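You operate a simulated robot arm through the tools that you are given. There is no shell and no other tool.

Carry out the task below with a simulated two-armed robot. There is one attempt and no reset: what you move stays moved.

JOB
Clamp both housings on the pallet and push their two modules and the red cap home.
Fine: clamp each housing before pushing on it.

It is judged by the outcome, as a careful person would: the job done as asked, and still so three seconds after it is handed in. It fails if anything else is knocked over, pushed out of place, dropped, spilled or broken. Lids that push on must go on centred and level and be pressed home; caps that screw on are set level and turned clockwise until they are tight.

ROBOT AND FRAMES
Two 7-joint arms with two-finger parallel grippers on one trunk that stands fixed in place. Base frame: the origin is at the foot of the trunk, x ahead of it, y to its left, z up. Lengths are in mm, angles in rad, forces in N, time in s.
The left shoulder is at [50, 161, 1198], the right one opposite. With the tool pointing down near the work surface each hand reaches from about 220 to 680 mm from the base axis, measured 20 degrees to its own side. Payload 3.43 kg a hand.
The TCP of each hand is the grasp point between the finger pads, 30 mm short of the fingertips. In the tool frame z runs along the fingers and y along their closing line. The gripper opens to 94 mm. The fingers are 28 mm wide and 10 mm thick; the gripper's body (50 by 96 mm) begins 55 mm behind the TCP.
Orientation is told as [roll, pitch, yaw] about the base's x, y, z axes, in that order, counted from this pose: with the fingers straight down and closing along the base's y, the tool's x points along the base's -x, its y along +y and its z along -z.

CONTROLS
- The arms move only by the tool arm_command. It takes "left_increments", "right_increments" or both (then of equal length, played together; a hand with none holds still); each is a list of rows, each an object of numbers (a shift or turn left out is 0, a gripper value left out holds the last): "grip": the opening, from 0 (shut) to 1 (fully open); "tx", "ty", "tz": the shift along the tool's x, y, z in cm; "ax", "ay", "az": the turn, a rotation vector about the tool's x, y, z in rad. In form: [{"grip": .., "tx": .., "ty": .., "tz": .., "ax": .., "ay": .., "az": ..}, ...]. A call has 1 to 20 rows; each row shifts and turns the commanded pose from where the row before left it, along the tool's axes as they then stand. Rows are played at 5 a second. More than 50 mm and 0.15 rad between two rows, or a gripper value outside its range, and nothing of the call is played. A pose out of reach is approached as far as the arm can. The call stops where the force on the tool passes 40 N (or 10 N more than at its start, if that is more) or the arm is blocked; 0.2 s more then pass. The fingers move at their own pace (about 45 mm/s each) and stop on an object; they squeeze with about 37 N. The grip force told is the motor's: it shows also when the fingers shut on nothing. Time passes only in rows, and 0.2 s behind the last, so rows that do not move let the fingers close. It gives the time, the measured TCP pose, the force on the tool (base axes), the opening and the grip force at its end, in the units of the frame above (readings bear some noise), with the torque about the TCP (base axes, N m) and any sound that the robot's microphone picked up.
- Cameras (640 x 400 px; columns grow to the right, rows downward): "scene" is now at [124.4, 39.6, 1337]; the picture's right is [0.41, -0.91, 0.00], its down [-0.38, -0.17, -0.91] and it looks along [0.83, 0.37, -0.41] (base axes); focal length 270 px, centre (320, 200). "left" rides on the left gripper at [76, -14, -102] in its tool frame; the picture's right is [0.18, 0.98, 0.00], its down [-0.75, 0.14, -0.64] and it looks along [-0.63, 0.12, 0.77] (tool axes); focal length 243 px, centre (320, 200). "right" rides on the right gripper at [76, 14, -102] in its tool frame; the picture's right is [-0.18, 0.98, 0.00], its down [-0.75, -0.14, -0.64] and it looks along [-0.63, -0.12, 0.77] (tool axes); focal length 243 px, centre (320, 200). There is no depth. A picture from a camera that has moved, and an enlarged one, comes with that camera's place and axes in the base frame and with its lens.
- capture(camera): a new picture of that camera. No time passes.
- raise_lower(by): slides the trunk up (or, below 0, down) by that many mm; the arms and the scene camera ride with it, the base frame stays. It gives what a move gives, with no picture.
- aim_head(pan, tilt): turns the head with the scene camera to pan (to the left, within 1.396 rad either way) and tilt (down, from -0.506 to 1.204), counted from straight ahead of the robot. It gives what a move gives.
- zoom(camera, box): a new picture of the part [left, top, right, bottom] of that camera's present view, enlarged. No time passes.
- job_done(): hands the job in; it is judged then, once.

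Places have to be worked out from the pictures, the camera data and where the tool is seen. Open the grippers and draw the arms clear of the work before you hand the job in, unless the task says otherwise.

The tools are called after ">>>" as name(argument=value, ...) on one line, values as JSON. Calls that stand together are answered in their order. arm_command: Moves the arms, as the interface text tells. Its arguments: {"type":"object","properties":{"left_increments":{"type":"array","items":{"type":"object","properties":{"grip":{"type":"number"},"tx":{"type":"number"},"ty":{"type":"number"},"tz":{"type":"number"},"ax":{"type":"number"},"ay":{"type":"number"},"az":{"type":"number"}}}},"right_increments":{"type":"array","items":{"type":"object","properties":{"grip":{"type":"number"},"tx":{"type":"number"},"ty":{"type":"number"},"tz":{"type":"number"},"ax":{"type":"number"},"ay":{"type":"number"},"az":{"type":"number"}}}}},"required":[]} The other tools are called the same way: raise_lower (by) slides the trunk up or down; aim_head (pan, tilt) turns the head that bears the scene camera; capture (camera) takes a picture; zoom (camera, box) takes an enlarged picture of a part of a camera's view; job_done () hands the job in.

At the start:

```text
clock: 0.0
left_tool_pos: [251.3, 324.5, 1222.0]
left_orientation: [-0.001, 0.0, 0.001]
left_ft_force: [0.3, -0.3, -0.4]
left_ft_torque: [0.01, 0.03, -0.03]
left_gripper_width: 93.8
left_grip_force: 0.0
right_tool_pos: [280.8, 40.5, 1209.0]
right_orientation: [-0.001, -0.001, -0.002]
right_ft_force: [0.0, -0.1, 0.9]
right_ft_torque: [0.03, -0.01, 0.0]
right_gripper_width: 94.0
right_grip_force: 0.0
trunk travel left (down, up): [-225.0, 42.0]
head pan, tilt: [0.421, 0.424]
```

scene: 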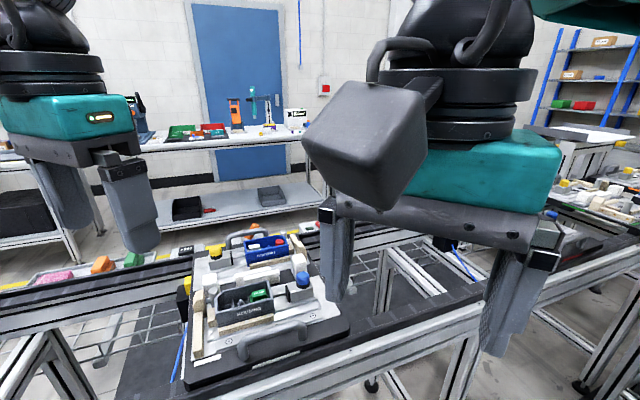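
right: 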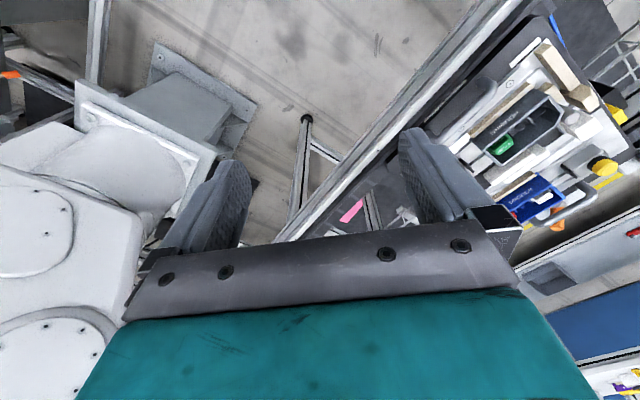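
left: 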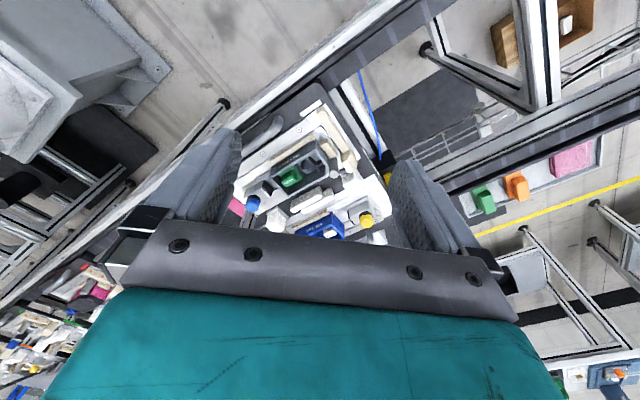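

I start by looking closer at the pallet with the cameras as they stand.

>>> zoom(camera="scene", box=[160, 210, 370, 390])

>>> zoom(camera="left", box=[220, 80, 400, 260])

>>> zoom(camera="right", box=[430, 20, 640, 240])

```text
2.22 times, centred on (265, 300) of scene
camera zoom: at [124.4, 39.6, 1337.0], right [0.41, -0.91, 0.0], down [-0.38, -0.17, -0.91], along [0.83, 0.37, -0.41], focal length 600 px, centre (442, -22)
```

zoom: 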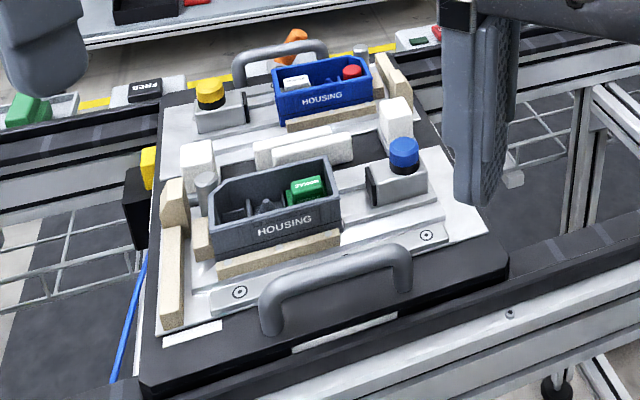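

```text
2.22 times, centred on (310, 170) of left
camera zoom: at [174.8, 308.7, 1323.2], right [-0.19, 0.98, 0.0], down [0.75, 0.14, 0.64], along [0.63, 0.12, -0.77], focal length 539 px, centre (342, 267)
```

zoom: 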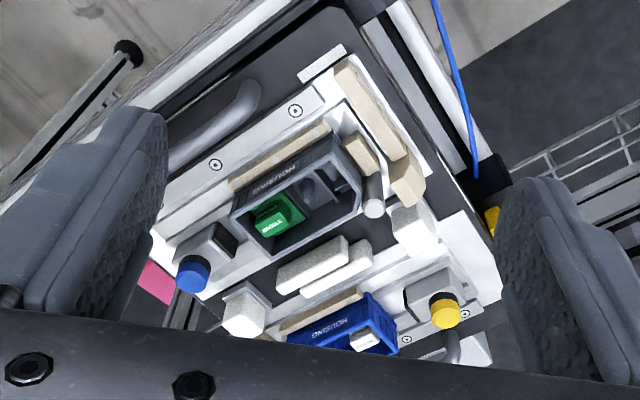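

```text
1.82 times, centred on (535, 130) of right
camera zoom: at [205.5, 54.6, 1310.2], right [0.18, 0.98, 0.0], down [0.75, -0.14, 0.64], along [0.63, -0.12, -0.77], focal length 441 px, centre (-71, 327)
```

zoom: 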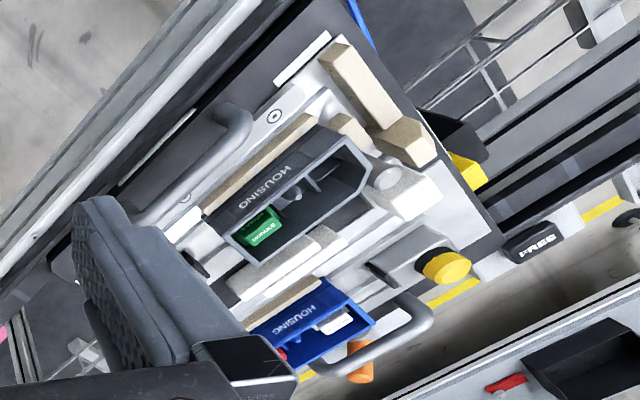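

The grey housing is near (403, 309, 944), blue knob near (492, 240, 976) and yellow knob near (492, 463, 977). I move the right hand aside to the right and pull the left hand back to get clear views.

>>> arm_command(right_increments=[{"ty": -4}, {"ty": -4}, {"ty": -4}, {"ty": -4}, {"ty": -4}], left_increments=[{"ty": 2}, {"ty": 2}, {"ty": 2}, {"ty": 0}, {"ty": 0}])

>>> aim_head(pan=0.6, tilt=0.75)

>>> capture(camera="scene")

>>> capture(camera="left")

>>> capture(camera="right")

```text
clock: 1.2
left_tool_pos: [250.4, 383.9, 1221.3]
left_orientation: [0.0, -0.001, 0.001]
left_ft_force: [-0.4, 0.5, 0.7]
left_ft_torque: [0.0, -0.02, 0.01]
left_gripper_width: 93.9
left_grip_force: 0.0
right_tool_pos: [279.5, -162.6, 1208.1]
right_orientation: [0.001, 0.0, 0.001]
right_ft_force: [-1.1, 0.6, -0.2]
right_ft_torque: [-0.02, -0.07, 0.0]
right_gripper_width: 94.0
right_grip_force: 0.0
trunk travel left (down, up): [-225.0, 42.0]
head pan, tilt: [0.421, 0.424]
```

```text
clock: 2.0
left_tool_pos: [250.9, 385.1, 1222.7]
left_orientation: [0.001, 0.0, 0.002]
left_ft_force: [0.0, 0.9, 0.4]
left_ft_torque: [-0.01, 0.03, 0.01]
left_gripper_width: 94.0
left_grip_force: 0.0
right_tool_pos: [280.6, -161.7, 1208.4]
right_orientation: [0.001, 0.001, -0.001]
right_ft_force: [0.2, -0.4, 0.2]
right_ft_torque: [-0.05, -0.02, -0.01]
right_gripper_width: 94.1
right_grip_force: 0.0
trunk travel left (down, up): [-225.0, 42.0]
head pan, tilt: [0.6, 0.75]
```

```text
taken
camera scene: at [108.5, 48.7, 1308.2], right [0.56, -0.83, 0.0], down [-0.56, -0.38, -0.73], along [0.6, 0.41, -0.68], focal length 270 px, centre (320, 200)
```

scene: 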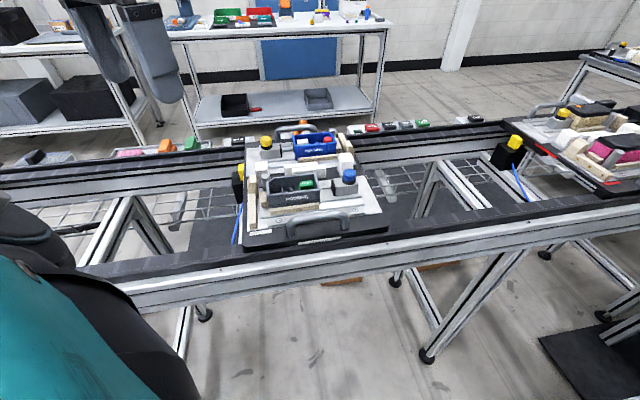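

```text
taken
camera left: at [174.7, 368.7, 1322.9], right [-0.18, 0.98, 0.0], down [0.75, 0.14, 0.64], along [0.63, 0.12, -0.77], focal length 243 px, centre (320, 200)
```

left: 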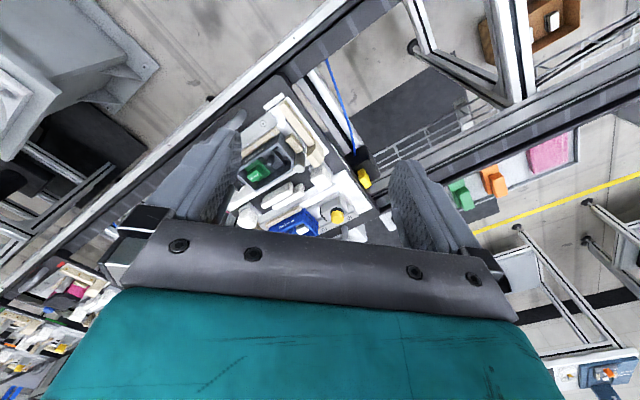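

```text
taken
camera right: at [204.4, -146.6, 1310.0], right [0.19, 0.98, 0.0], down [0.75, -0.14, 0.64], along [0.63, -0.12, -0.77], focal length 243 px, centre (320, 200)
```

right: 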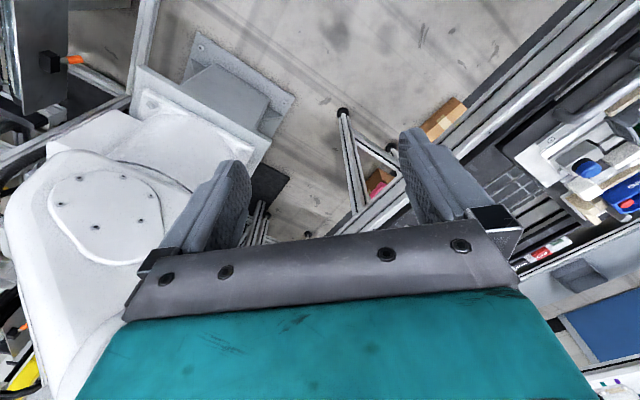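

The scene view is unobstructed now; I enlarge the pallet.

>>> zoom(camera="scene", box=[225, 115, 395, 255])

>>> zoom(camera="scene", box=[245, 160, 325, 215])

>>> zoom(camera="scene", box=[280, 120, 370, 180])

```text
2.86 times, centred on (310, 185) of scene
camera zoom: at [108.5, 48.7, 1308.2], right [0.56, -0.83, 0.0], down [-0.56, -0.38, -0.73], along [0.6, 0.41, -0.68], focal length 771 px, centre (349, 243)
```

zoom: 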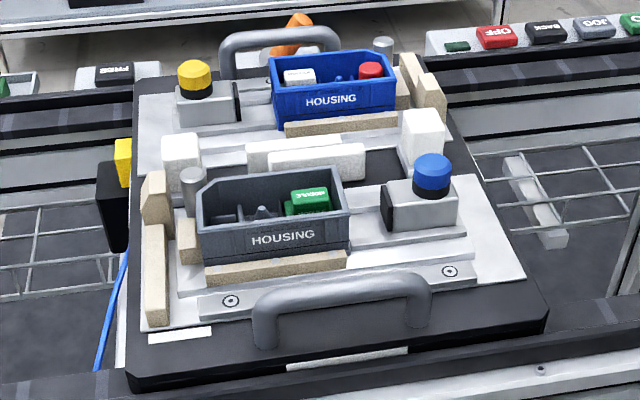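

```text
7.27 times, centred on (285, 188) of scene
camera zoom: at [108.5, 48.7, 1308.2], right [0.56, -0.83, 0.0], down [-0.56, -0.38, -0.73], along [0.6, 0.41, -0.68], focal length 1963 px, centre (574, 291)
```

zoom: 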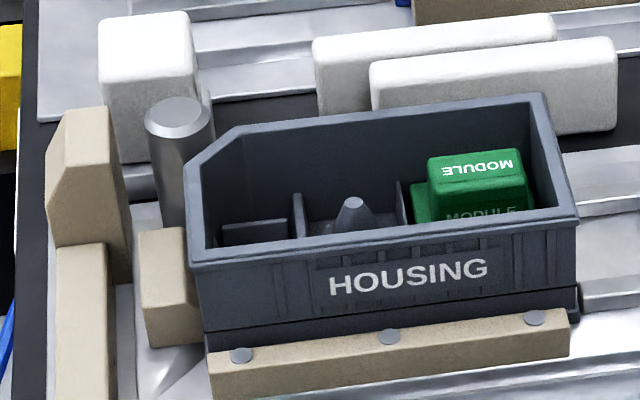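

```text
6.67 times, centred on (325, 150) of scene
camera zoom: at [108.5, 48.7, 1308.2], right [0.56, -0.83, 0.0], down [-0.56, -0.38, -0.73], along [0.6, 0.41, -0.68], focal length 1799 px, centre (287, 533)
```

zoom: 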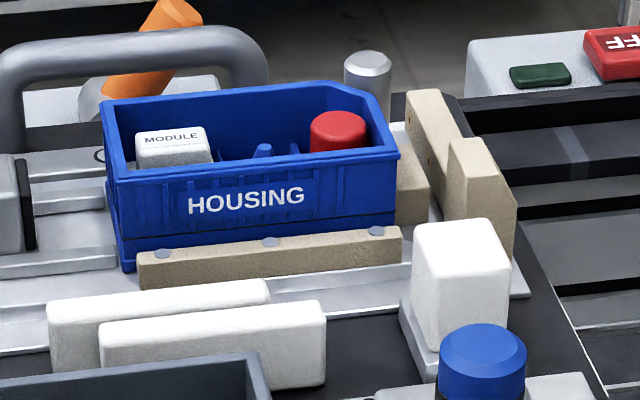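

The housings sit in two nests turned 180° to each other, their long side at about -46° in the base frame; each nest has a knob-block clamp with a black pad at its open end. I bring the left hand over the pallet, yawed to face it squarely, for a closer look.

>>> arm_command(left_increments=[{"tx": -2.8, "ty": -2.3, "tz": 2}, {"tx": -2.8, "ty": -2.3, "tz": 2}, {"tx": -2.8, "ty": -2.3, "tz": 2}, {"tx": -2.8, "ty": -2.3, "tz": 2}, {"tx": -2.8, "ty": -2.3, "tz": 2}, {"az": -0.15}, {"az": -0.15}, {"az": -0.15}, {"az": -0.15}])

>>> capture(camera="left")

>>> capture(camera="scene")

```text
clock: 4.0
left_tool_pos: [390.3, 270.1, 1121.6]
left_orientation: [-0.001, -0.001, 0.604]
left_ft_force: [0.2, -0.7, -0.6]
left_ft_torque: [0.01, 0.0, 0.03]
left_gripper_width: 94.1
left_grip_force: 0.1
right_tool_pos: [280.7, -160.5, 1209.0]
right_orientation: [0.0, 0.001, -0.002]
right_ft_force: [-0.6, -0.2, -0.4]
right_ft_torque: [0.01, 0.02, 0.01]
right_gripper_width: 93.9
right_grip_force: 0.2
trunk travel left (down, up): [-225.0, 42.0]
head pan, tilt: [0.6, 0.75]
```

```text
taken
camera left: at [336.5, 213.1, 1223.1], right [-0.71, 0.7, 0.0], down [0.54, 0.54, 0.64], along [0.45, 0.45, -0.77], focal length 243 px, centre (320, 200)
```

left: 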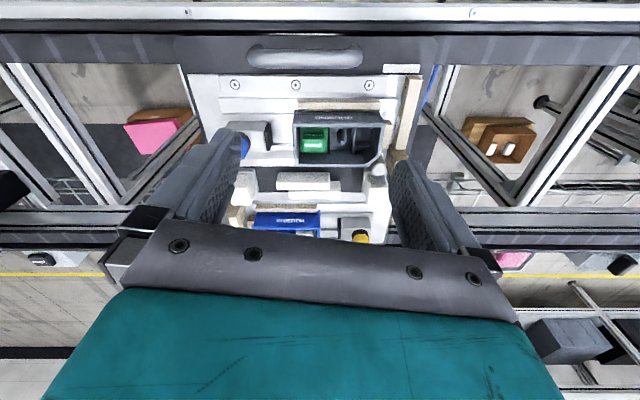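

```text
taken
camera scene: at [108.5, 48.7, 1308.1], right [0.56, -0.83, 0.0], down [-0.56, -0.39, -0.73], along [0.6, 0.41, -0.68], focal length 270 px, centre (320, 200)
```

scene: 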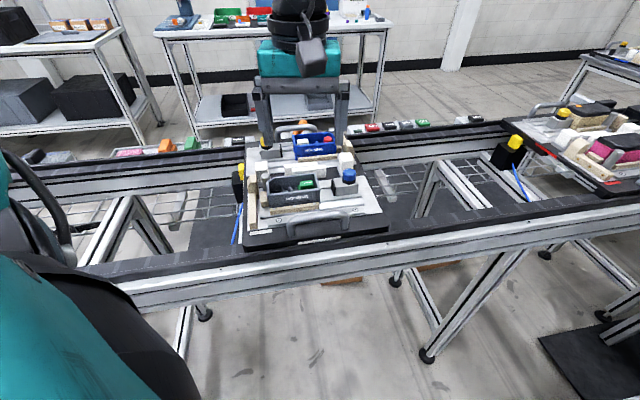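

The camera now sees the nests squarely, so the pallet axes lie at ±45° in the base frame. I enlarge.

>>> zoom(camera="left", box=[180, 60, 440, 250])

>>> zoom(camera="left", box=[220, 100, 310, 170])

>>> zoom(camera="scene", box=[310, 150, 380, 215])

>>> zoom(camera="scene", box=[240, 120, 310, 170])

```text
2.11 times, centred on (310, 155) of left
camera zoom: at [336.5, 213.1, 1223.1], right [-0.71, 0.7, 0.0], down [0.54, 0.54, 0.64], along [0.45, 0.45, -0.77], focal length 511 px, centre (341, 295)
```

zoom: 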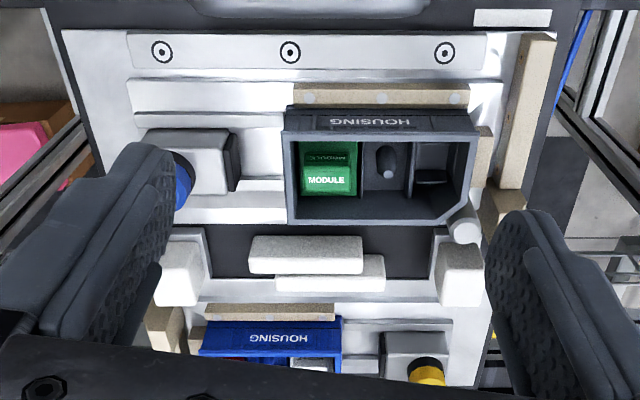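

```text
5.71 times, centred on (265, 135) of left
camera zoom: at [336.5, 213.1, 1223.1], right [-0.71, 0.7, 0.0], down [0.54, 0.54, 0.64], along [0.45, 0.45, -0.77], focal length 1386 px, centre (634, 571)
```

zoom: 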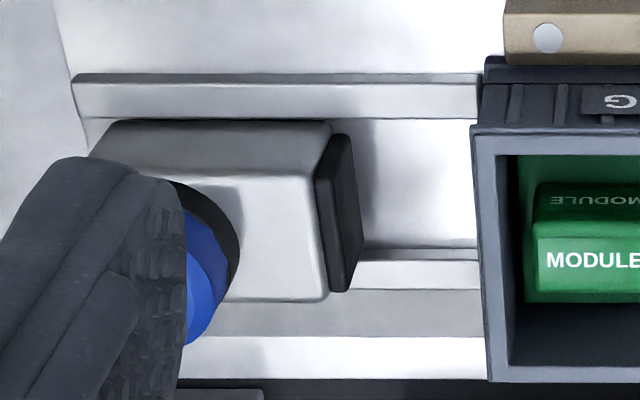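

```text
6.15 times, centred on (345, 182) of scene
camera zoom: at [108.5, 48.7, 1308.1], right [0.56, -0.83, 0.0], down [-0.56, -0.39, -0.73], along [0.6, 0.41, -0.68], focal length 1661 px, centre (166, 308)
```

zoom: 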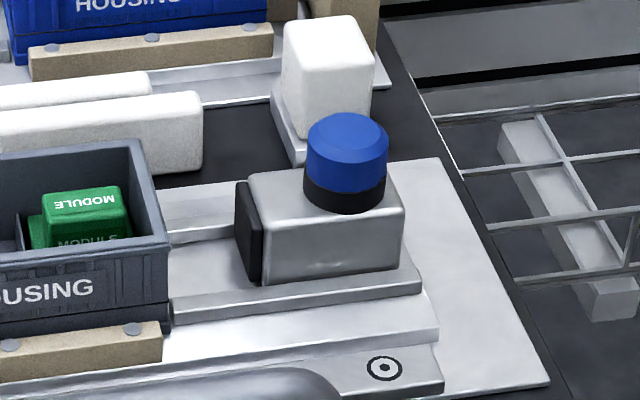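

```text
8.00 times, centred on (275, 145) of scene
camera zoom: at [108.5, 48.7, 1308.1], right [0.56, -0.83, 0.0], down [-0.56, -0.39, -0.73], along [0.6, 0.41, -0.68], focal length 2159 px, centre (680, 640)
```

zoom: 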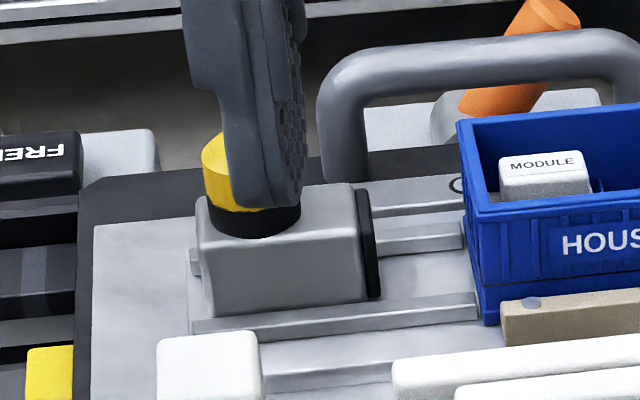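

The clamps are slide blocks with a black pad facing the housing and a knob on top. I also look at the labelled panels and the other pallet for hints about how the clamps work.

>>> zoom(camera="scene", box=[90, 125, 260, 175])

>>> zoom(camera="scene", box=[340, 105, 500, 150])

>>> zoom(camera="scene", box=[490, 80, 640, 200])

>>> zoom(camera="scene", box=[225, 130, 300, 200])

```text
3.76 times, centred on (175, 150) of scene
camera zoom: at [108.5, 48.7, 1308.1], right [0.56, -0.83, 0.0], down [-0.56, -0.39, -0.73], along [0.6, 0.41, -0.68], focal length 1016 px, centre (866, 388)
```

zoom: 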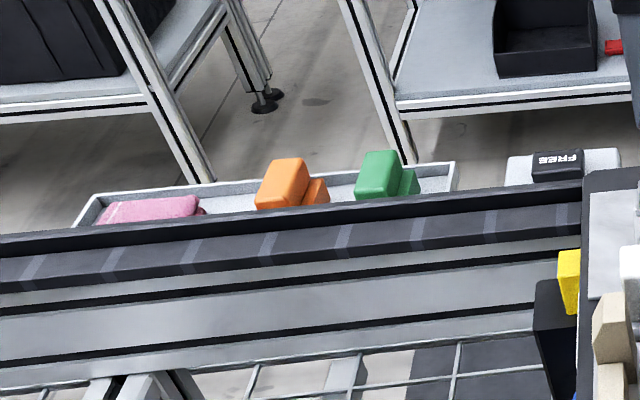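

```text
4.00 times, centred on (420, 128) of scene
camera zoom: at [108.5, 48.7, 1308.1], right [0.56, -0.83, 0.0], down [-0.56, -0.39, -0.73], along [0.6, 0.41, -0.68], focal length 1079 px, centre (-80, 490)
```

zoom: 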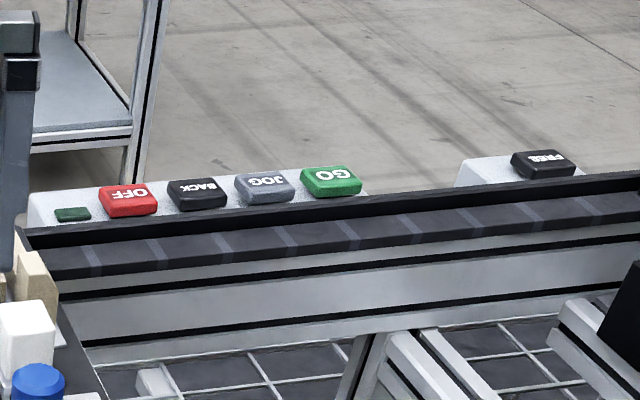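

```text
3.33 times, centred on (565, 140) of scene
camera zoom: at [108.5, 48.7, 1308.1], right [0.56, -0.83, 0.0], down [-0.56, -0.39, -0.73], along [0.6, 0.41, -0.68], focal length 900 px, centre (-497, 400)
```

zoom: 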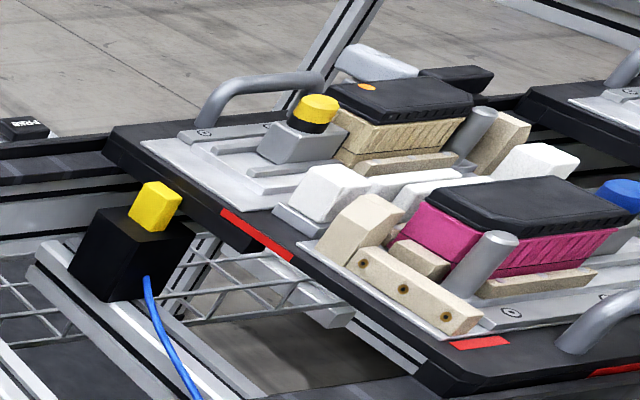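

```text
5.71 times, centred on (262, 165) of scene
camera zoom: at [108.5, 48.7, 1308.1], right [0.56, -0.83, 0.0], down [-0.56, -0.39, -0.73], along [0.6, 0.41, -0.68], focal length 1542 px, centre (649, 400)
```

zoom: 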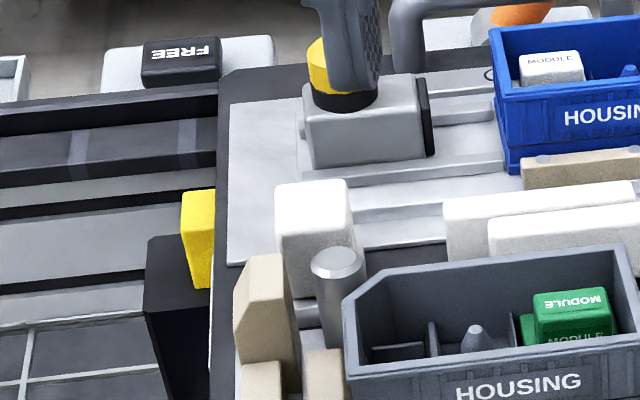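

I turn the hand to 45° so that the tool axes line up with the pallet (tool x = -v across the pallet, tool y = -u along the rail), and move it over the blue-knob clamp for a near view from above.

>>> arm_command(left_increments=[{"az": -0.09}, {"az": -0.0914}, {"tx": -2.6, "ty": -1.7, "tz": 1}, {"tx": -2.6, "ty": -1.7, "tz": 1}, {"tx": -2.6, "ty": -1.6, "tz": 1}, {}])

>>> capture(camera="left")

>>> zoom(camera="left", box=[160, 0, 480, 200])

```text
clock: 5.4
left_tool_pos: [481.7, 289.1, 1091.5]
left_orientation: [-0.003, 0.001, 0.783]
left_ft_force: [-0.5, 0.1, 0.8]
left_ft_torque: [0.03, -0.02, 0.01]
left_gripper_width: 93.9
left_grip_force: 0.0
right_tool_pos: [279.2, -160.4, 1207.9]
right_orientation: [0.0, 0.0, -0.002]
right_ft_force: [-0.3, 0.0, 0.7]
right_ft_torque: [0.02, -0.03, 0.02]
right_gripper_width: 93.9
right_grip_force: 0.1
trunk travel left (down, up): [-225.0, 42.0]
head pan, tilt: [0.6, 0.75]
```

```text
taken
camera left: at [438.5, 223.6, 1192.9], right [-0.82, 0.57, 0.0], down [0.43, 0.63, 0.64], along [0.37, 0.53, -0.77], focal length 243 px, centre (320, 200)
```

left: 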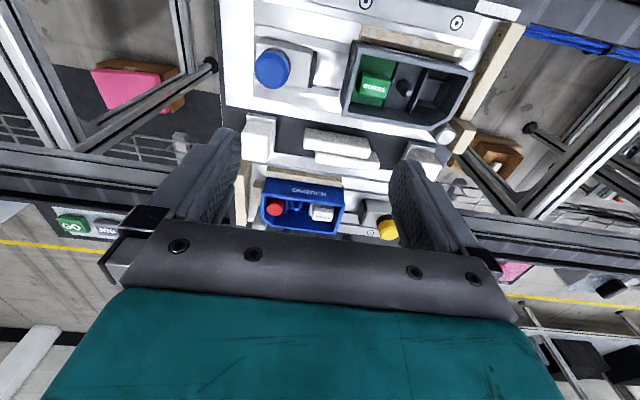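

```text
2.00 times, centred on (320, 100) of left
camera zoom: at [438.5, 223.6, 1192.9], right [-0.82, 0.57, 0.0], down [0.43, 0.63, 0.64], along [0.37, 0.53, -0.77], focal length 485 px, centre (320, 400)
```

zoom: 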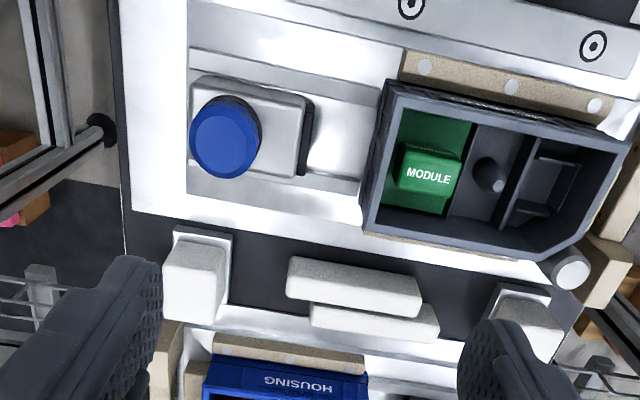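

I place the blue knob top at about u=178, v=516 (pallet axes), z=990, 26 mm across, with the pad 30 mm from the housing's end. The neighbouring pallet shows a clamped housing with the block slid right against it, so I will grip the knob and slide the block; first I hover over the knob with a part-open grip to check alignment.

>>> arm_command(left_increments=[{"tx": 1.5, "ty": -2.1, "grip": 0.55}, {"tx": 1.44, "ty": -2.08}, {"tz": 3}, {"tz": 3}, {}])

>>> zoom(camera="scene", box=[300, 110, 420, 215])

>>> capture(camera="left")

```text
clock: 6.6
left_tool_pos: [489.9, 238.5, 1031.9]
left_orientation: [-0.002, -0.001, 0.78]
left_ft_force: [-0.3, 0.1, 0.3]
left_ft_torque: [0.0, 0.02, 0.02]
left_gripper_width: 51.8
left_grip_force: 0.0
right_tool_pos: [279.3, -162.4, 1207.8]
right_orientation: [0.0, -0.001, -0.002]
right_ft_force: [-0.3, -0.5, -0.2]
right_ft_torque: [-0.01, 0.0, 0.0]
right_gripper_width: 94.1
right_grip_force: 0.0
trunk travel left (down, up): [-225.0, 42.0]
head pan, tilt: [0.6, 0.75]
```

```text
3.81 times, centred on (360, 162) of scene
camera zoom: at [108.3, 48.7, 1308.2], right [0.56, -0.83, 0.0], down [-0.56, -0.39, -0.73], along [0.6, 0.41, -0.68], focal length 1028 px, centre (168, 343)
```

zoom: 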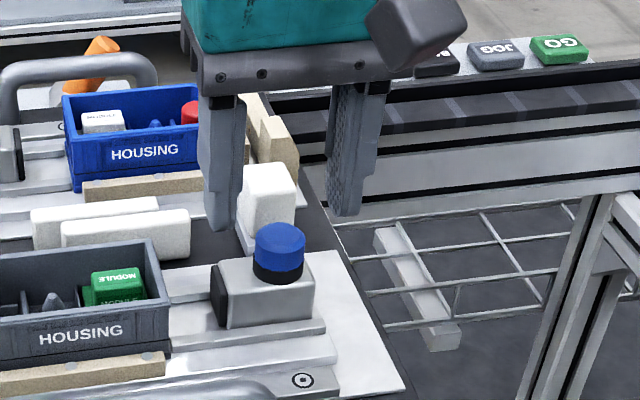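

```text
taken
camera left: at [446.1, 173.9, 1133.3], right [-0.82, 0.57, 0.0], down [0.43, 0.63, 0.64], along [0.37, 0.53, -0.77], focal length 243 px, centre (320, 200)
```

left: 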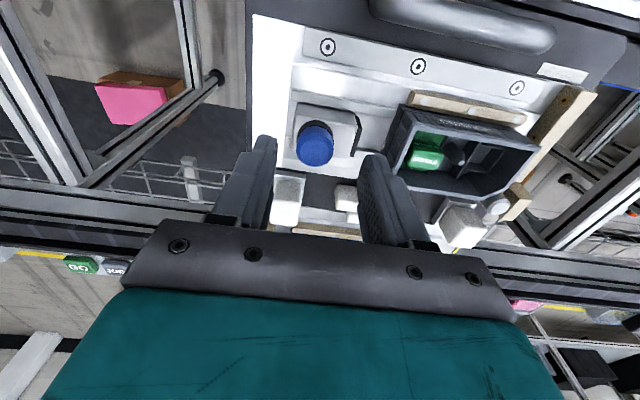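

The fingers straddle the knob (about 2 mm off along u). I lower to put the fingertips at knob height just above the block top, then close.

>>> arm_command(left_increments=[{"ty": -0.2, "tz": 1.4}, {"tz": 1.4}, {}])

>>> zoom(camera="scene", box=[300, 110, 420, 215])

>>> capture(camera="left")

```text
clock: 7.4
left_tool_pos: [490.8, 238.0, 1004.2]
left_orientation: [-0.002, 0.001, 0.783]
left_ft_force: [-0.3, -0.5, 0.0]
left_ft_torque: [-0.03, -0.02, -0.01]
left_gripper_width: 51.6
left_grip_force: 0.1
right_tool_pos: [279.4, -160.8, 1208.2]
right_orientation: [-0.001, 0.001, -0.001]
right_ft_force: [0.3, 0.1, -0.4]
right_ft_torque: [0.01, -0.04, -0.01]
right_gripper_width: 93.9
right_grip_force: 0.1
trunk travel left (down, up): [-225.0, 42.0]
head pan, tilt: [0.6, 0.75]
```

```text
3.81 times, centred on (360, 162) of scene
camera zoom: at [108.5, 48.8, 1308.1], right [0.56, -0.83, 0.0], down [-0.56, -0.39, -0.73], along [0.6, 0.41, -0.68], focal length 1028 px, centre (168, 343)
```

zoom: 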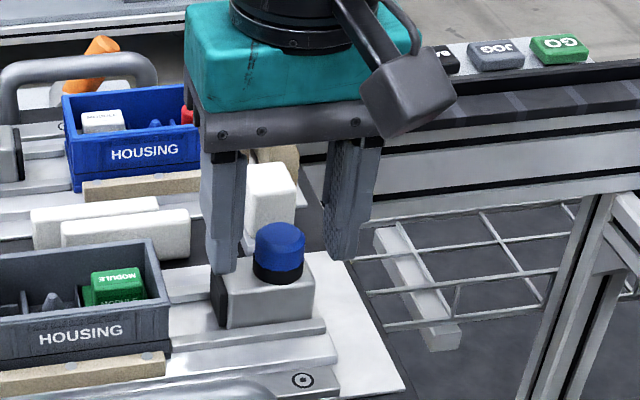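

```text
taken
camera left: at [447.4, 172.7, 1105.1], right [-0.82, 0.57, 0.0], down [0.43, 0.63, 0.64], along [0.37, 0.53, -0.77], focal length 243 px, centre (320, 200)
```

left: 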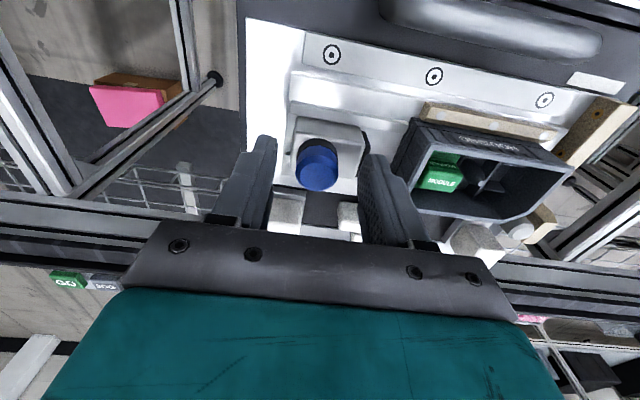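

The fingertips are on both sides of the knob. I close on it.

>>> arm_command(left_increments=[{"grip": 0.0}, {}, {}, {}])

>>> zoom(camera="scene", box=[300, 110, 420, 215])

```text
clock: 8.4
left_tool_pos: [492.7, 237.2, 1003.8]
left_orientation: [-0.001, 0.001, 0.781]
left_ft_force: [2.8, -3.2, -0.5]
left_ft_torque: [-0.04, 0.12, -0.07]
left_gripper_width: 25.3
left_grip_force: 37.5
right_tool_pos: [281.0, -161.5, 1208.6]
right_orientation: [0.001, -0.001, -0.001]
right_ft_force: [0.3, -1.0, 0.0]
right_ft_torque: [-0.01, 0.01, -0.01]
right_gripper_width: 94.1
right_grip_force: 0.1
trunk travel left (down, up): [-225.0, 42.0]
head pan, tilt: [0.6, 0.75]
```

```text
3.81 times, centred on (360, 162) of scene
camera zoom: at [108.9, 48.4, 1308.1], right [0.56, -0.83, 0.0], down [-0.56, -0.38, -0.73], along [0.6, 0.41, -0.68], focal length 1028 px, centre (168, 343)
```

zoom: 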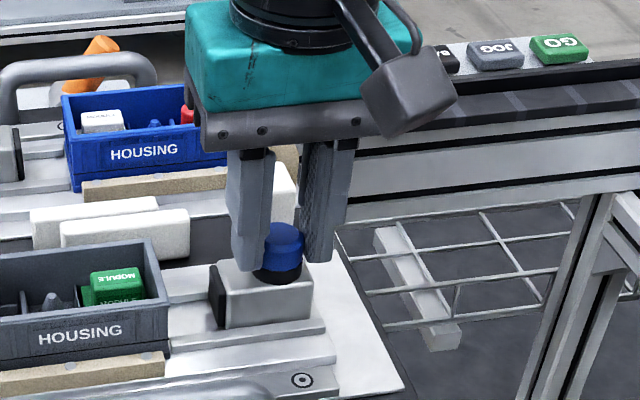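

Gripped at 25 mm across. I now slide toward the housing (tool +y) by 10 mm in small steps and read the force.

>>> arm_command(left_increments=[{"ty": 0.25}, {"ty": 0.25}, {"ty": 0.25}, {"ty": 0.25}, {}])

>>> zoom(camera="scene", box=[300, 110, 420, 215])

```text
clock: 9.6
left_tool_pos: [484.6, 245.2, 1003.4]
left_orientation: [0.0, 0.0, 0.782]
left_ft_force: [2.8, -0.9, 1.3]
left_ft_torque: [0.15, 0.21, 0.07]
left_gripper_width: 25.4
left_grip_force: 36.2
right_tool_pos: [279.3, -161.7, 1209.7]
right_orientation: [0.001, 0.0, -0.004]
right_ft_force: [0.0, 1.1, -1.3]
right_ft_torque: [0.01, -0.02, 0.0]
right_gripper_width: 93.9
right_grip_force: 0.0
trunk travel left (down, up): [-225.0, 42.0]
head pan, tilt: [0.6, 0.75]
```

```text
3.81 times, centred on (360, 162) of scene
camera zoom: at [108.8, 48.7, 1308.1], right [0.56, -0.83, 0.0], down [-0.56, -0.39, -0.73], along [0.6, 0.41, -0.68], focal length 1028 px, centre (168, 343)
```

zoom: 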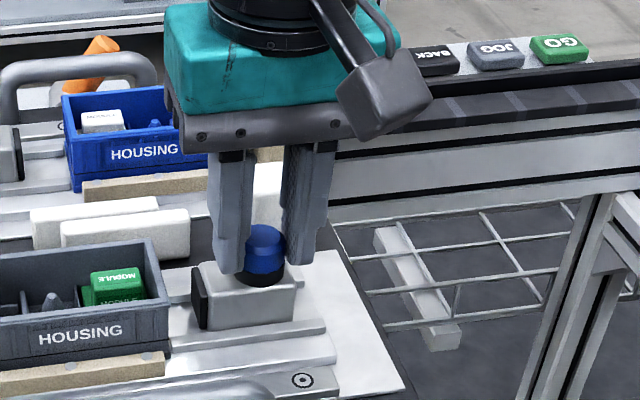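

The block slides easily with the hand (11 mm so far, about 3 N). I continue, slowing near contact with the housing.

>>> arm_command(left_increments=[{"ty": 0.3}, {"ty": 0.3}, {"ty": 0.3}, {"ty": 0.2}, {"ty": 0.2}, {}])

>>> zoom(camera="scene", box=[240, 120, 380, 215])

```text
clock: 11.0
left_tool_pos: [474.7, 254.1, 1004.8]
left_orientation: [-0.001, 0.001, 0.783]
left_ft_force: [-3.0, 9.0, 3.2]
left_ft_torque: [0.59, 0.12, 0.02]
left_gripper_width: 25.4
left_grip_force: 36.8
right_tool_pos: [279.5, -160.7, 1208.7]
right_orientation: [0.001, -0.001, -0.001]
right_ft_force: [0.2, -0.3, -0.2]
right_ft_torque: [-0.01, 0.03, 0.01]
right_gripper_width: 94.2
right_grip_force: 0.0
trunk travel left (down, up): [-225.0, 42.0]
head pan, tilt: [0.6, 0.75]
```

```text
4.21 times, centred on (310, 168) of scene
camera zoom: at [108.0, 49.6, 1308.1], right [0.56, -0.83, 0.0], down [-0.56, -0.39, -0.73], along [0.6, 0.41, -0.68], focal length 1136 px, centre (362, 337)
```

zoom: 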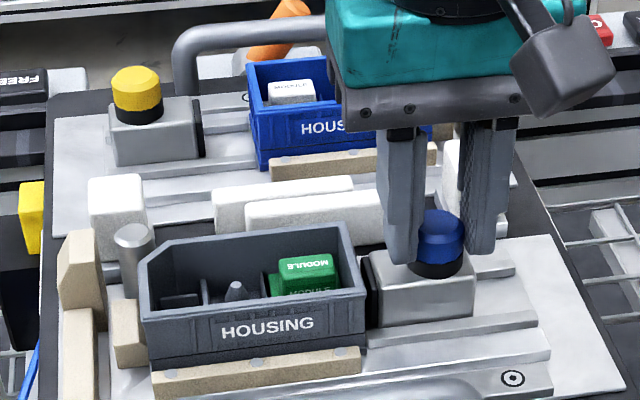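

The block now pulls the hand onward toward the housing (about 8 N along -u), like a sprung clamp passing over centre, with a small gap still visible. I continue in small steps.

>>> arm_command(left_increments=[{"ty": 0.15}, {"ty": 0.15}, {}])

>>> zoom(camera="scene", box=[290, 150, 370, 210])

>>> capture(camera="left")

```text
clock: 11.8
left_tool_pos: [473.3, 257.2, 1004.4]
left_orientation: [0.0, 0.001, 0.782]
left_ft_force: [-2.8, 8.1, 1.1]
left_ft_torque: [0.49, 0.21, 0.07]
left_gripper_width: 25.1
left_grip_force: 36.8
right_tool_pos: [279.8, -162.3, 1209.4]
right_orientation: [0.0, -0.001, -0.003]
right_ft_force: [0.7, -0.1, 0.0]
right_ft_torque: [-0.01, 0.03, 0.03]
right_gripper_width: 93.9
right_grip_force: 0.2
trunk travel left (down, up): [-225.0, 42.0]
head pan, tilt: [0.6, 0.75]
```

```text
6.67 times, centred on (330, 180) of scene
camera zoom: at [108.1, 49.6, 1308.1], right [0.56, -0.83, 0.0], down [-0.56, -0.39, -0.73], along [0.6, 0.41, -0.68], focal length 1799 px, centre (253, 333)
```

zoom: 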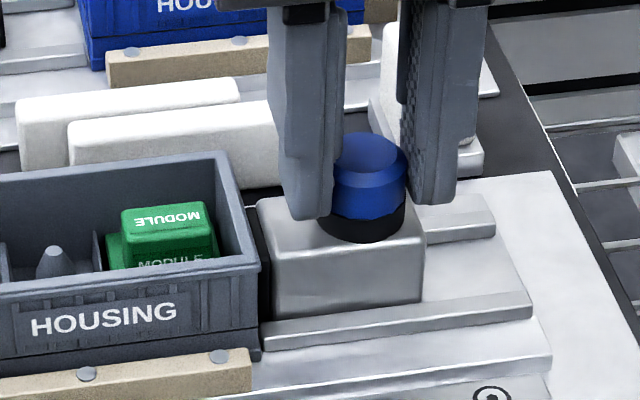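

```text
taken
camera left: at [428.7, 191.3, 1105.3], right [-0.82, 0.57, 0.0], down [0.43, 0.63, 0.64], along [0.36, 0.53, -0.77], focal length 243 px, centre (320, 200)
```

left: 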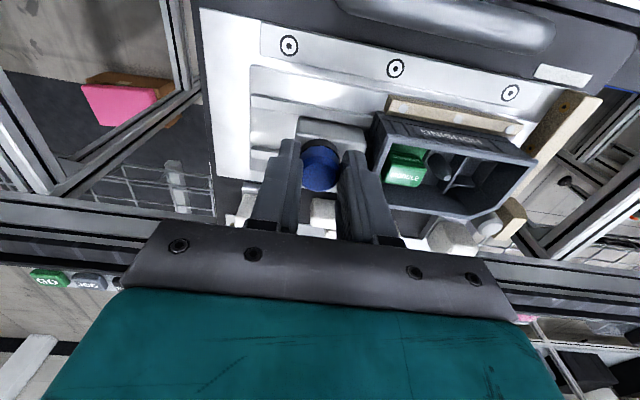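

u is now 152.8 and by my estimate the pad has about 2 mm left. I continue in 1.5 mm steps.

>>> arm_command(left_increments=[{"ty": 0.15}, {"ty": 0.15}, {}])

>>> zoom(camera="scene", box=[290, 150, 370, 210])

>>> zoom(camera="left", box=[280, 80, 440, 220])

```text
clock: 12.6
left_tool_pos: [470.6, 258.0, 1003.6]
left_orientation: [-0.001, 0.001, 0.782]
left_ft_force: [-2.2, 6.8, 0.3]
left_ft_torque: [0.51, 0.16, 0.01]
left_gripper_width: 25.1
left_grip_force: 37.3
right_tool_pos: [280.3, -161.0, 1208.0]
right_orientation: [0.0, 0.0, -0.003]
right_ft_force: [-0.1, -0.3, -0.3]
right_ft_torque: [-0.02, -0.05, 0.0]
right_gripper_width: 93.8
right_grip_force: 0.1
trunk travel left (down, up): [-225.0, 42.0]
head pan, tilt: [0.6, 0.75]
```

```text
6.67 times, centred on (330, 180) of scene
camera zoom: at [108.2, 49.6, 1308.1], right [0.56, -0.83, 0.0], down [-0.56, -0.39, -0.73], along [0.6, 0.41, -0.68], focal length 1799 px, centre (253, 333)
```

zoom: 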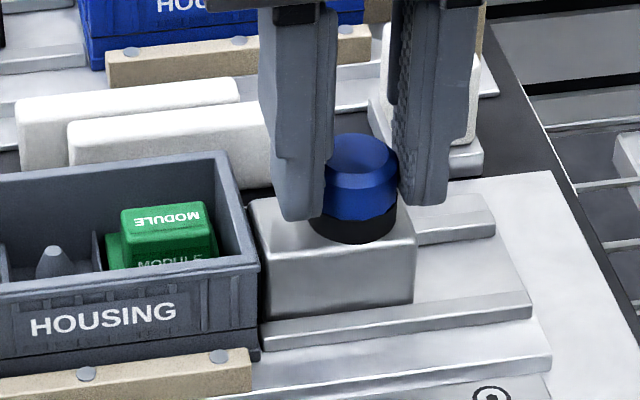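

```text
2.86 times, centred on (360, 150) of left
camera zoom: at [426.9, 193.1, 1105.3], right [-0.82, 0.57, 0.0], down [0.43, 0.63, 0.64], along [0.36, 0.53, -0.77], focal length 693 px, centre (206, 343)
```

zoom: 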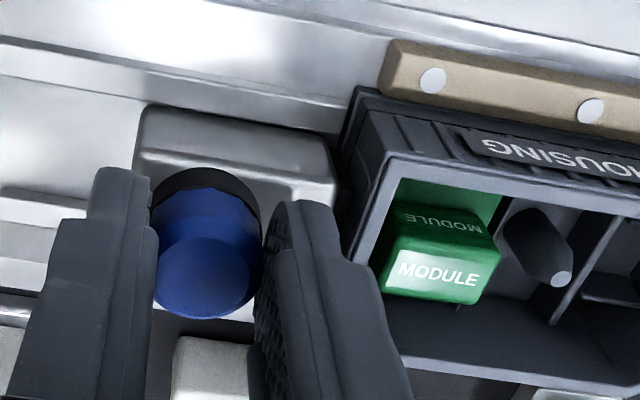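

The pad looks almost at the housing wall. I go on in 1 mm steps watching for a force reversal.

>>> arm_command(left_increments=[{"ty": 0.1}, {"ty": 0.1}, {}])

>>> arm_command(left_increments=[{"ty": 0.1}, {"ty": 0.1}, {}])

>>> zoom(camera="scene", box=[290, 150, 370, 210])

```text
clock: 13.4
left_tool_pos: [470.7, 257.9, 1003.8]
left_orientation: [-0.004, 0.001, 0.782]
left_ft_force: [3.1, -4.2, 0.6]
left_ft_torque: [0.05, 0.03, -0.03]
left_gripper_width: 25.2
left_grip_force: 36.7
right_tool_pos: [280.2, -162.7, 1209.6]
right_orientation: [0.001, 0.003, -0.003]
right_ft_force: [0.1, -0.4, -0.1]
right_ft_torque: [0.01, 0.0, 0.02]
right_gripper_width: 94.0
right_grip_force: 0.0
trunk travel left (down, up): [-225.0, 42.0]
head pan, tilt: [0.6, 0.75]
```

```text
clock: 14.2
left_tool_pos: [468.6, 258.9, 1004.7]
left_orientation: [-0.001, 0.0, 0.781]
left_ft_force: [7.9, -11.6, 0.0]
left_ft_torque: [-0.15, -0.04, -0.19]
left_gripper_width: 24.9
left_grip_force: 37.4
right_tool_pos: [281.0, -161.4, 1208.4]
right_orientation: [0.002, 0.0, -0.001]
right_ft_force: [0.2, -0.2, -0.4]
right_ft_torque: [-0.01, 0.02, 0.03]
right_gripper_width: 94.2
right_grip_force: 0.1
trunk travel left (down, up): [-225.0, 42.0]
head pan, tilt: [0.6, 0.75]
```

```text
6.67 times, centred on (330, 180) of scene
camera zoom: at [109.9, 47.7, 1308.0], right [0.56, -0.83, 0.0], down [-0.56, -0.38, -0.73], along [0.6, 0.41, -0.68], focal length 1799 px, centre (253, 333)
```

zoom: 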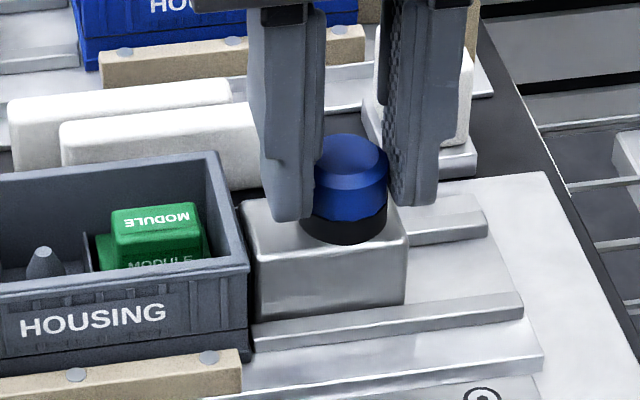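

Contact: the force has turned to +14 N against the motion at u≈148. I press a bit further to seat the pad firmly and listen for a latch.

>>> arm_command(left_increments=[{"ty": 0.1}, {"ty": 0.1}, {}])

>>> arm_command(left_increments=[{"ty": 0.1}, {"ty": 0.1}, {}])

>>> zoom(camera="scene", box=[240, 150, 370, 220])

```text
clock: 15.0
left_tool_pos: [468.3, 258.4, 1003.6]
left_orientation: [-0.004, 0.0, 0.783]
left_ft_force: [11.4, -20.8, 0.2]
left_ft_torque: [-0.51, 0.2, -0.17]
left_gripper_width: 25.3
left_grip_force: 37.1
right_tool_pos: [280.6, -162.8, 1207.8]
right_orientation: [0.002, 0.001, -0.002]
right_ft_force: [0.2, -0.8, 0.5]
right_ft_torque: [0.0, -0.03, -0.01]
right_gripper_width: 93.8
right_grip_force: 0.0
trunk travel left (down, up): [-225.0, 42.0]
head pan, tilt: [0.6, 0.75]
```

```text
clock: 15.8
left_tool_pos: [468.1, 259.4, 1004.5]
left_orientation: [-0.006, 0.0, 0.78]
left_ft_force: [12.6, -27.3, -0.3]
left_ft_torque: [-0.51, 0.03, -0.19]
left_gripper_width: 25.3
left_grip_force: 37.1
right_tool_pos: [283.0, -163.1, 1207.9]
right_orientation: [0.003, 0.003, -0.003]
right_ft_force: [0.8, -0.7, -0.5]
right_ft_torque: [-0.01, -0.03, 0.0]
right_gripper_width: 94.2
right_grip_force: 0.1
trunk travel left (down, up): [-225.0, 42.0]
head pan, tilt: [0.6, 0.75]
```

```text
4.92 times, centred on (305, 185) of scene
camera zoom: at [111.0, 46.1, 1307.9], right [0.56, -0.83, 0.0], down [-0.56, -0.38, -0.73], along [0.6, 0.41, -0.68], focal length 1328 px, centre (394, 274)
```

zoom: 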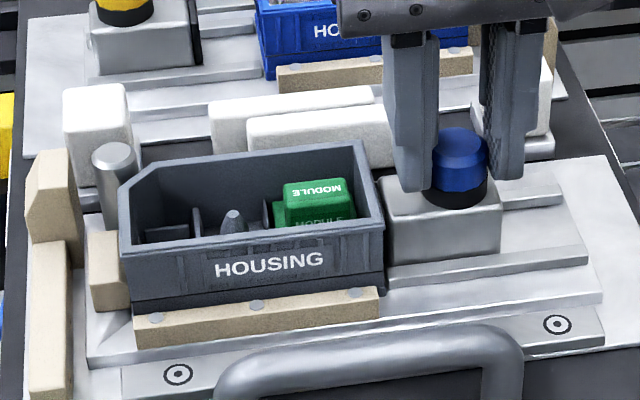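

The pad is pressed on the housing with about 28 N, and the housing sits against its end stop. I back the command off to relax the force, then read whether the clamp holds.

>>> arm_command(left_increments=[{"ty": -0.2}, {"ty": -0.2}, {"ty": -0.2}, {}])

>>> zoom(camera="scene", box=[290, 150, 370, 210])

```text
clock: 16.8
left_tool_pos: [468.7, 258.9, 1004.4]
left_orientation: [0.002, -0.001, 0.784]
left_ft_force: [-7.5, -10.2, 0.5]
left_ft_torque: [-0.48, 0.2, 0.06]
left_gripper_width: 25.3
left_grip_force: 36.4
right_tool_pos: [280.1, -162.3, 1208.5]
right_orientation: [0.002, -0.001, -0.001]
right_ft_force: [-0.3, -0.3, -1.2]
right_ft_torque: [-0.02, -0.03, 0.01]
right_gripper_width: 93.9
right_grip_force: 0.1
trunk travel left (down, up): [-225.0, 42.0]
head pan, tilt: [0.6, 0.75]
```

```text
6.67 times, centred on (330, 180) of scene
camera zoom: at [108.0, 47.9, 1308.3], right [0.56, -0.83, 0.0], down [-0.56, -0.38, -0.73], along [0.6, 0.41, -0.68], focal length 1799 px, centre (253, 333)
```

zoom: 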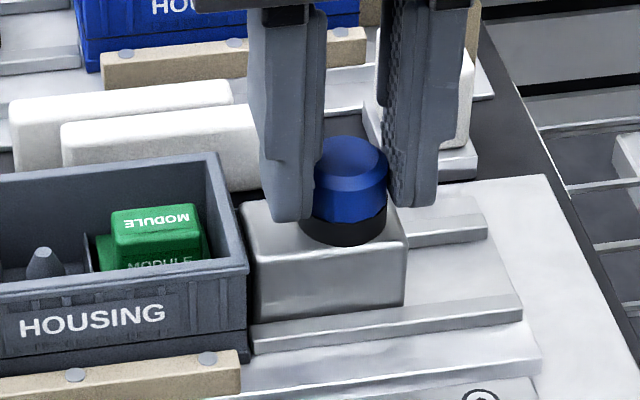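

Near-zero force along u now. I open the fingers a little to see whether the block stays against the housing.

>>> arm_command(left_increments=[{"grip": 0.36}, {}, {}])

>>> zoom(camera="scene", box=[290, 150, 370, 210])

>>> zoom(camera="left", box=[260, 80, 420, 220])

```text
clock: 17.6
left_tool_pos: [470.3, 259.9, 1004.6]
left_orientation: [-0.002, 0.0, 0.783]
left_ft_force: [-0.4, 0.3, 0.3]
left_ft_torque: [0.01, -0.02, -0.01]
left_gripper_width: 33.7
left_grip_force: 0.1
right_tool_pos: [280.5, -161.3, 1208.1]
right_orientation: [-0.001, 0.0, -0.002]
right_ft_force: [-0.7, 0.0, 0.4]
right_ft_torque: [0.0, -0.01, 0.04]
right_gripper_width: 94.3
right_grip_force: 0.0
trunk travel left (down, up): [-225.0, 42.0]
head pan, tilt: [0.6, 0.75]
```

```text
6.67 times, centred on (330, 180) of scene
camera zoom: at [108.4, 48.7, 1308.1], right [0.56, -0.83, 0.0], down [-0.56, -0.39, -0.73], along [0.6, 0.41, -0.68], focal length 1799 px, centre (253, 333)
```

zoom: 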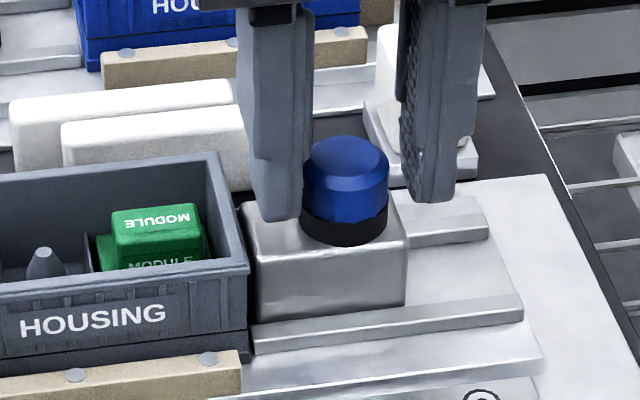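

```text
2.86 times, centred on (340, 150) of left
camera zoom: at [426.1, 194.0, 1105.7], right [-0.82, 0.57, 0.0], down [0.43, 0.63, 0.64], along [0.37, 0.53, -0.77], focal length 693 px, centre (263, 343)
```

zoom: 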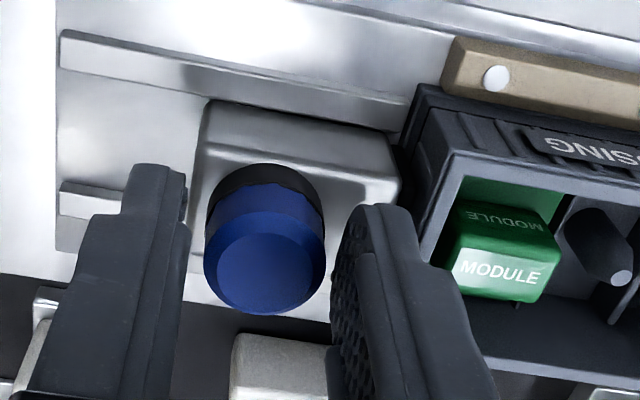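

The block stayed in contact when released. To learn whether the knob also has a locked state, I compare with the finished pallet on the right by aiming the head at it.

>>> aim_head(pan=0.15, tilt=0.5)

>>> capture(camera="scene")

```text
clock: 18.5
left_tool_pos: [469.8, 258.8, 1003.8]
left_orientation: [-0.002, 0.001, 0.782]
left_ft_force: [-0.6, 0.4, 0.8]
left_ft_torque: [0.02, -0.02, 0.0]
left_gripper_width: 33.6
left_grip_force: 0.2
right_tool_pos: [279.0, -161.0, 1208.0]
right_orientation: [0.001, 0.0, 0.0]
right_ft_force: [0.3, 0.3, -0.2]
right_ft_torque: [0.02, -0.02, 0.01]
right_gripper_width: 93.8
right_grip_force: 0.0
trunk travel left (down, up): [-225.0, 42.0]
head pan, tilt: [0.15, 0.499]
```

```text
taken
camera scene: at [130.1, 15.7, 1330.0], right [0.15, -0.99, 0.0], down [-0.47, -0.07, -0.88], along [0.87, 0.13, -0.48], focal length 270 px, centre (320, 200)
```

scene: 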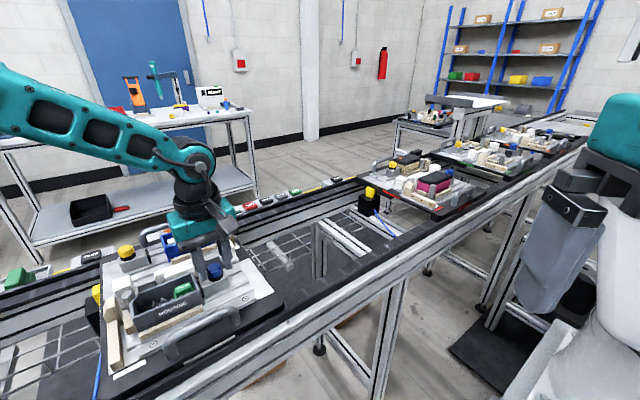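

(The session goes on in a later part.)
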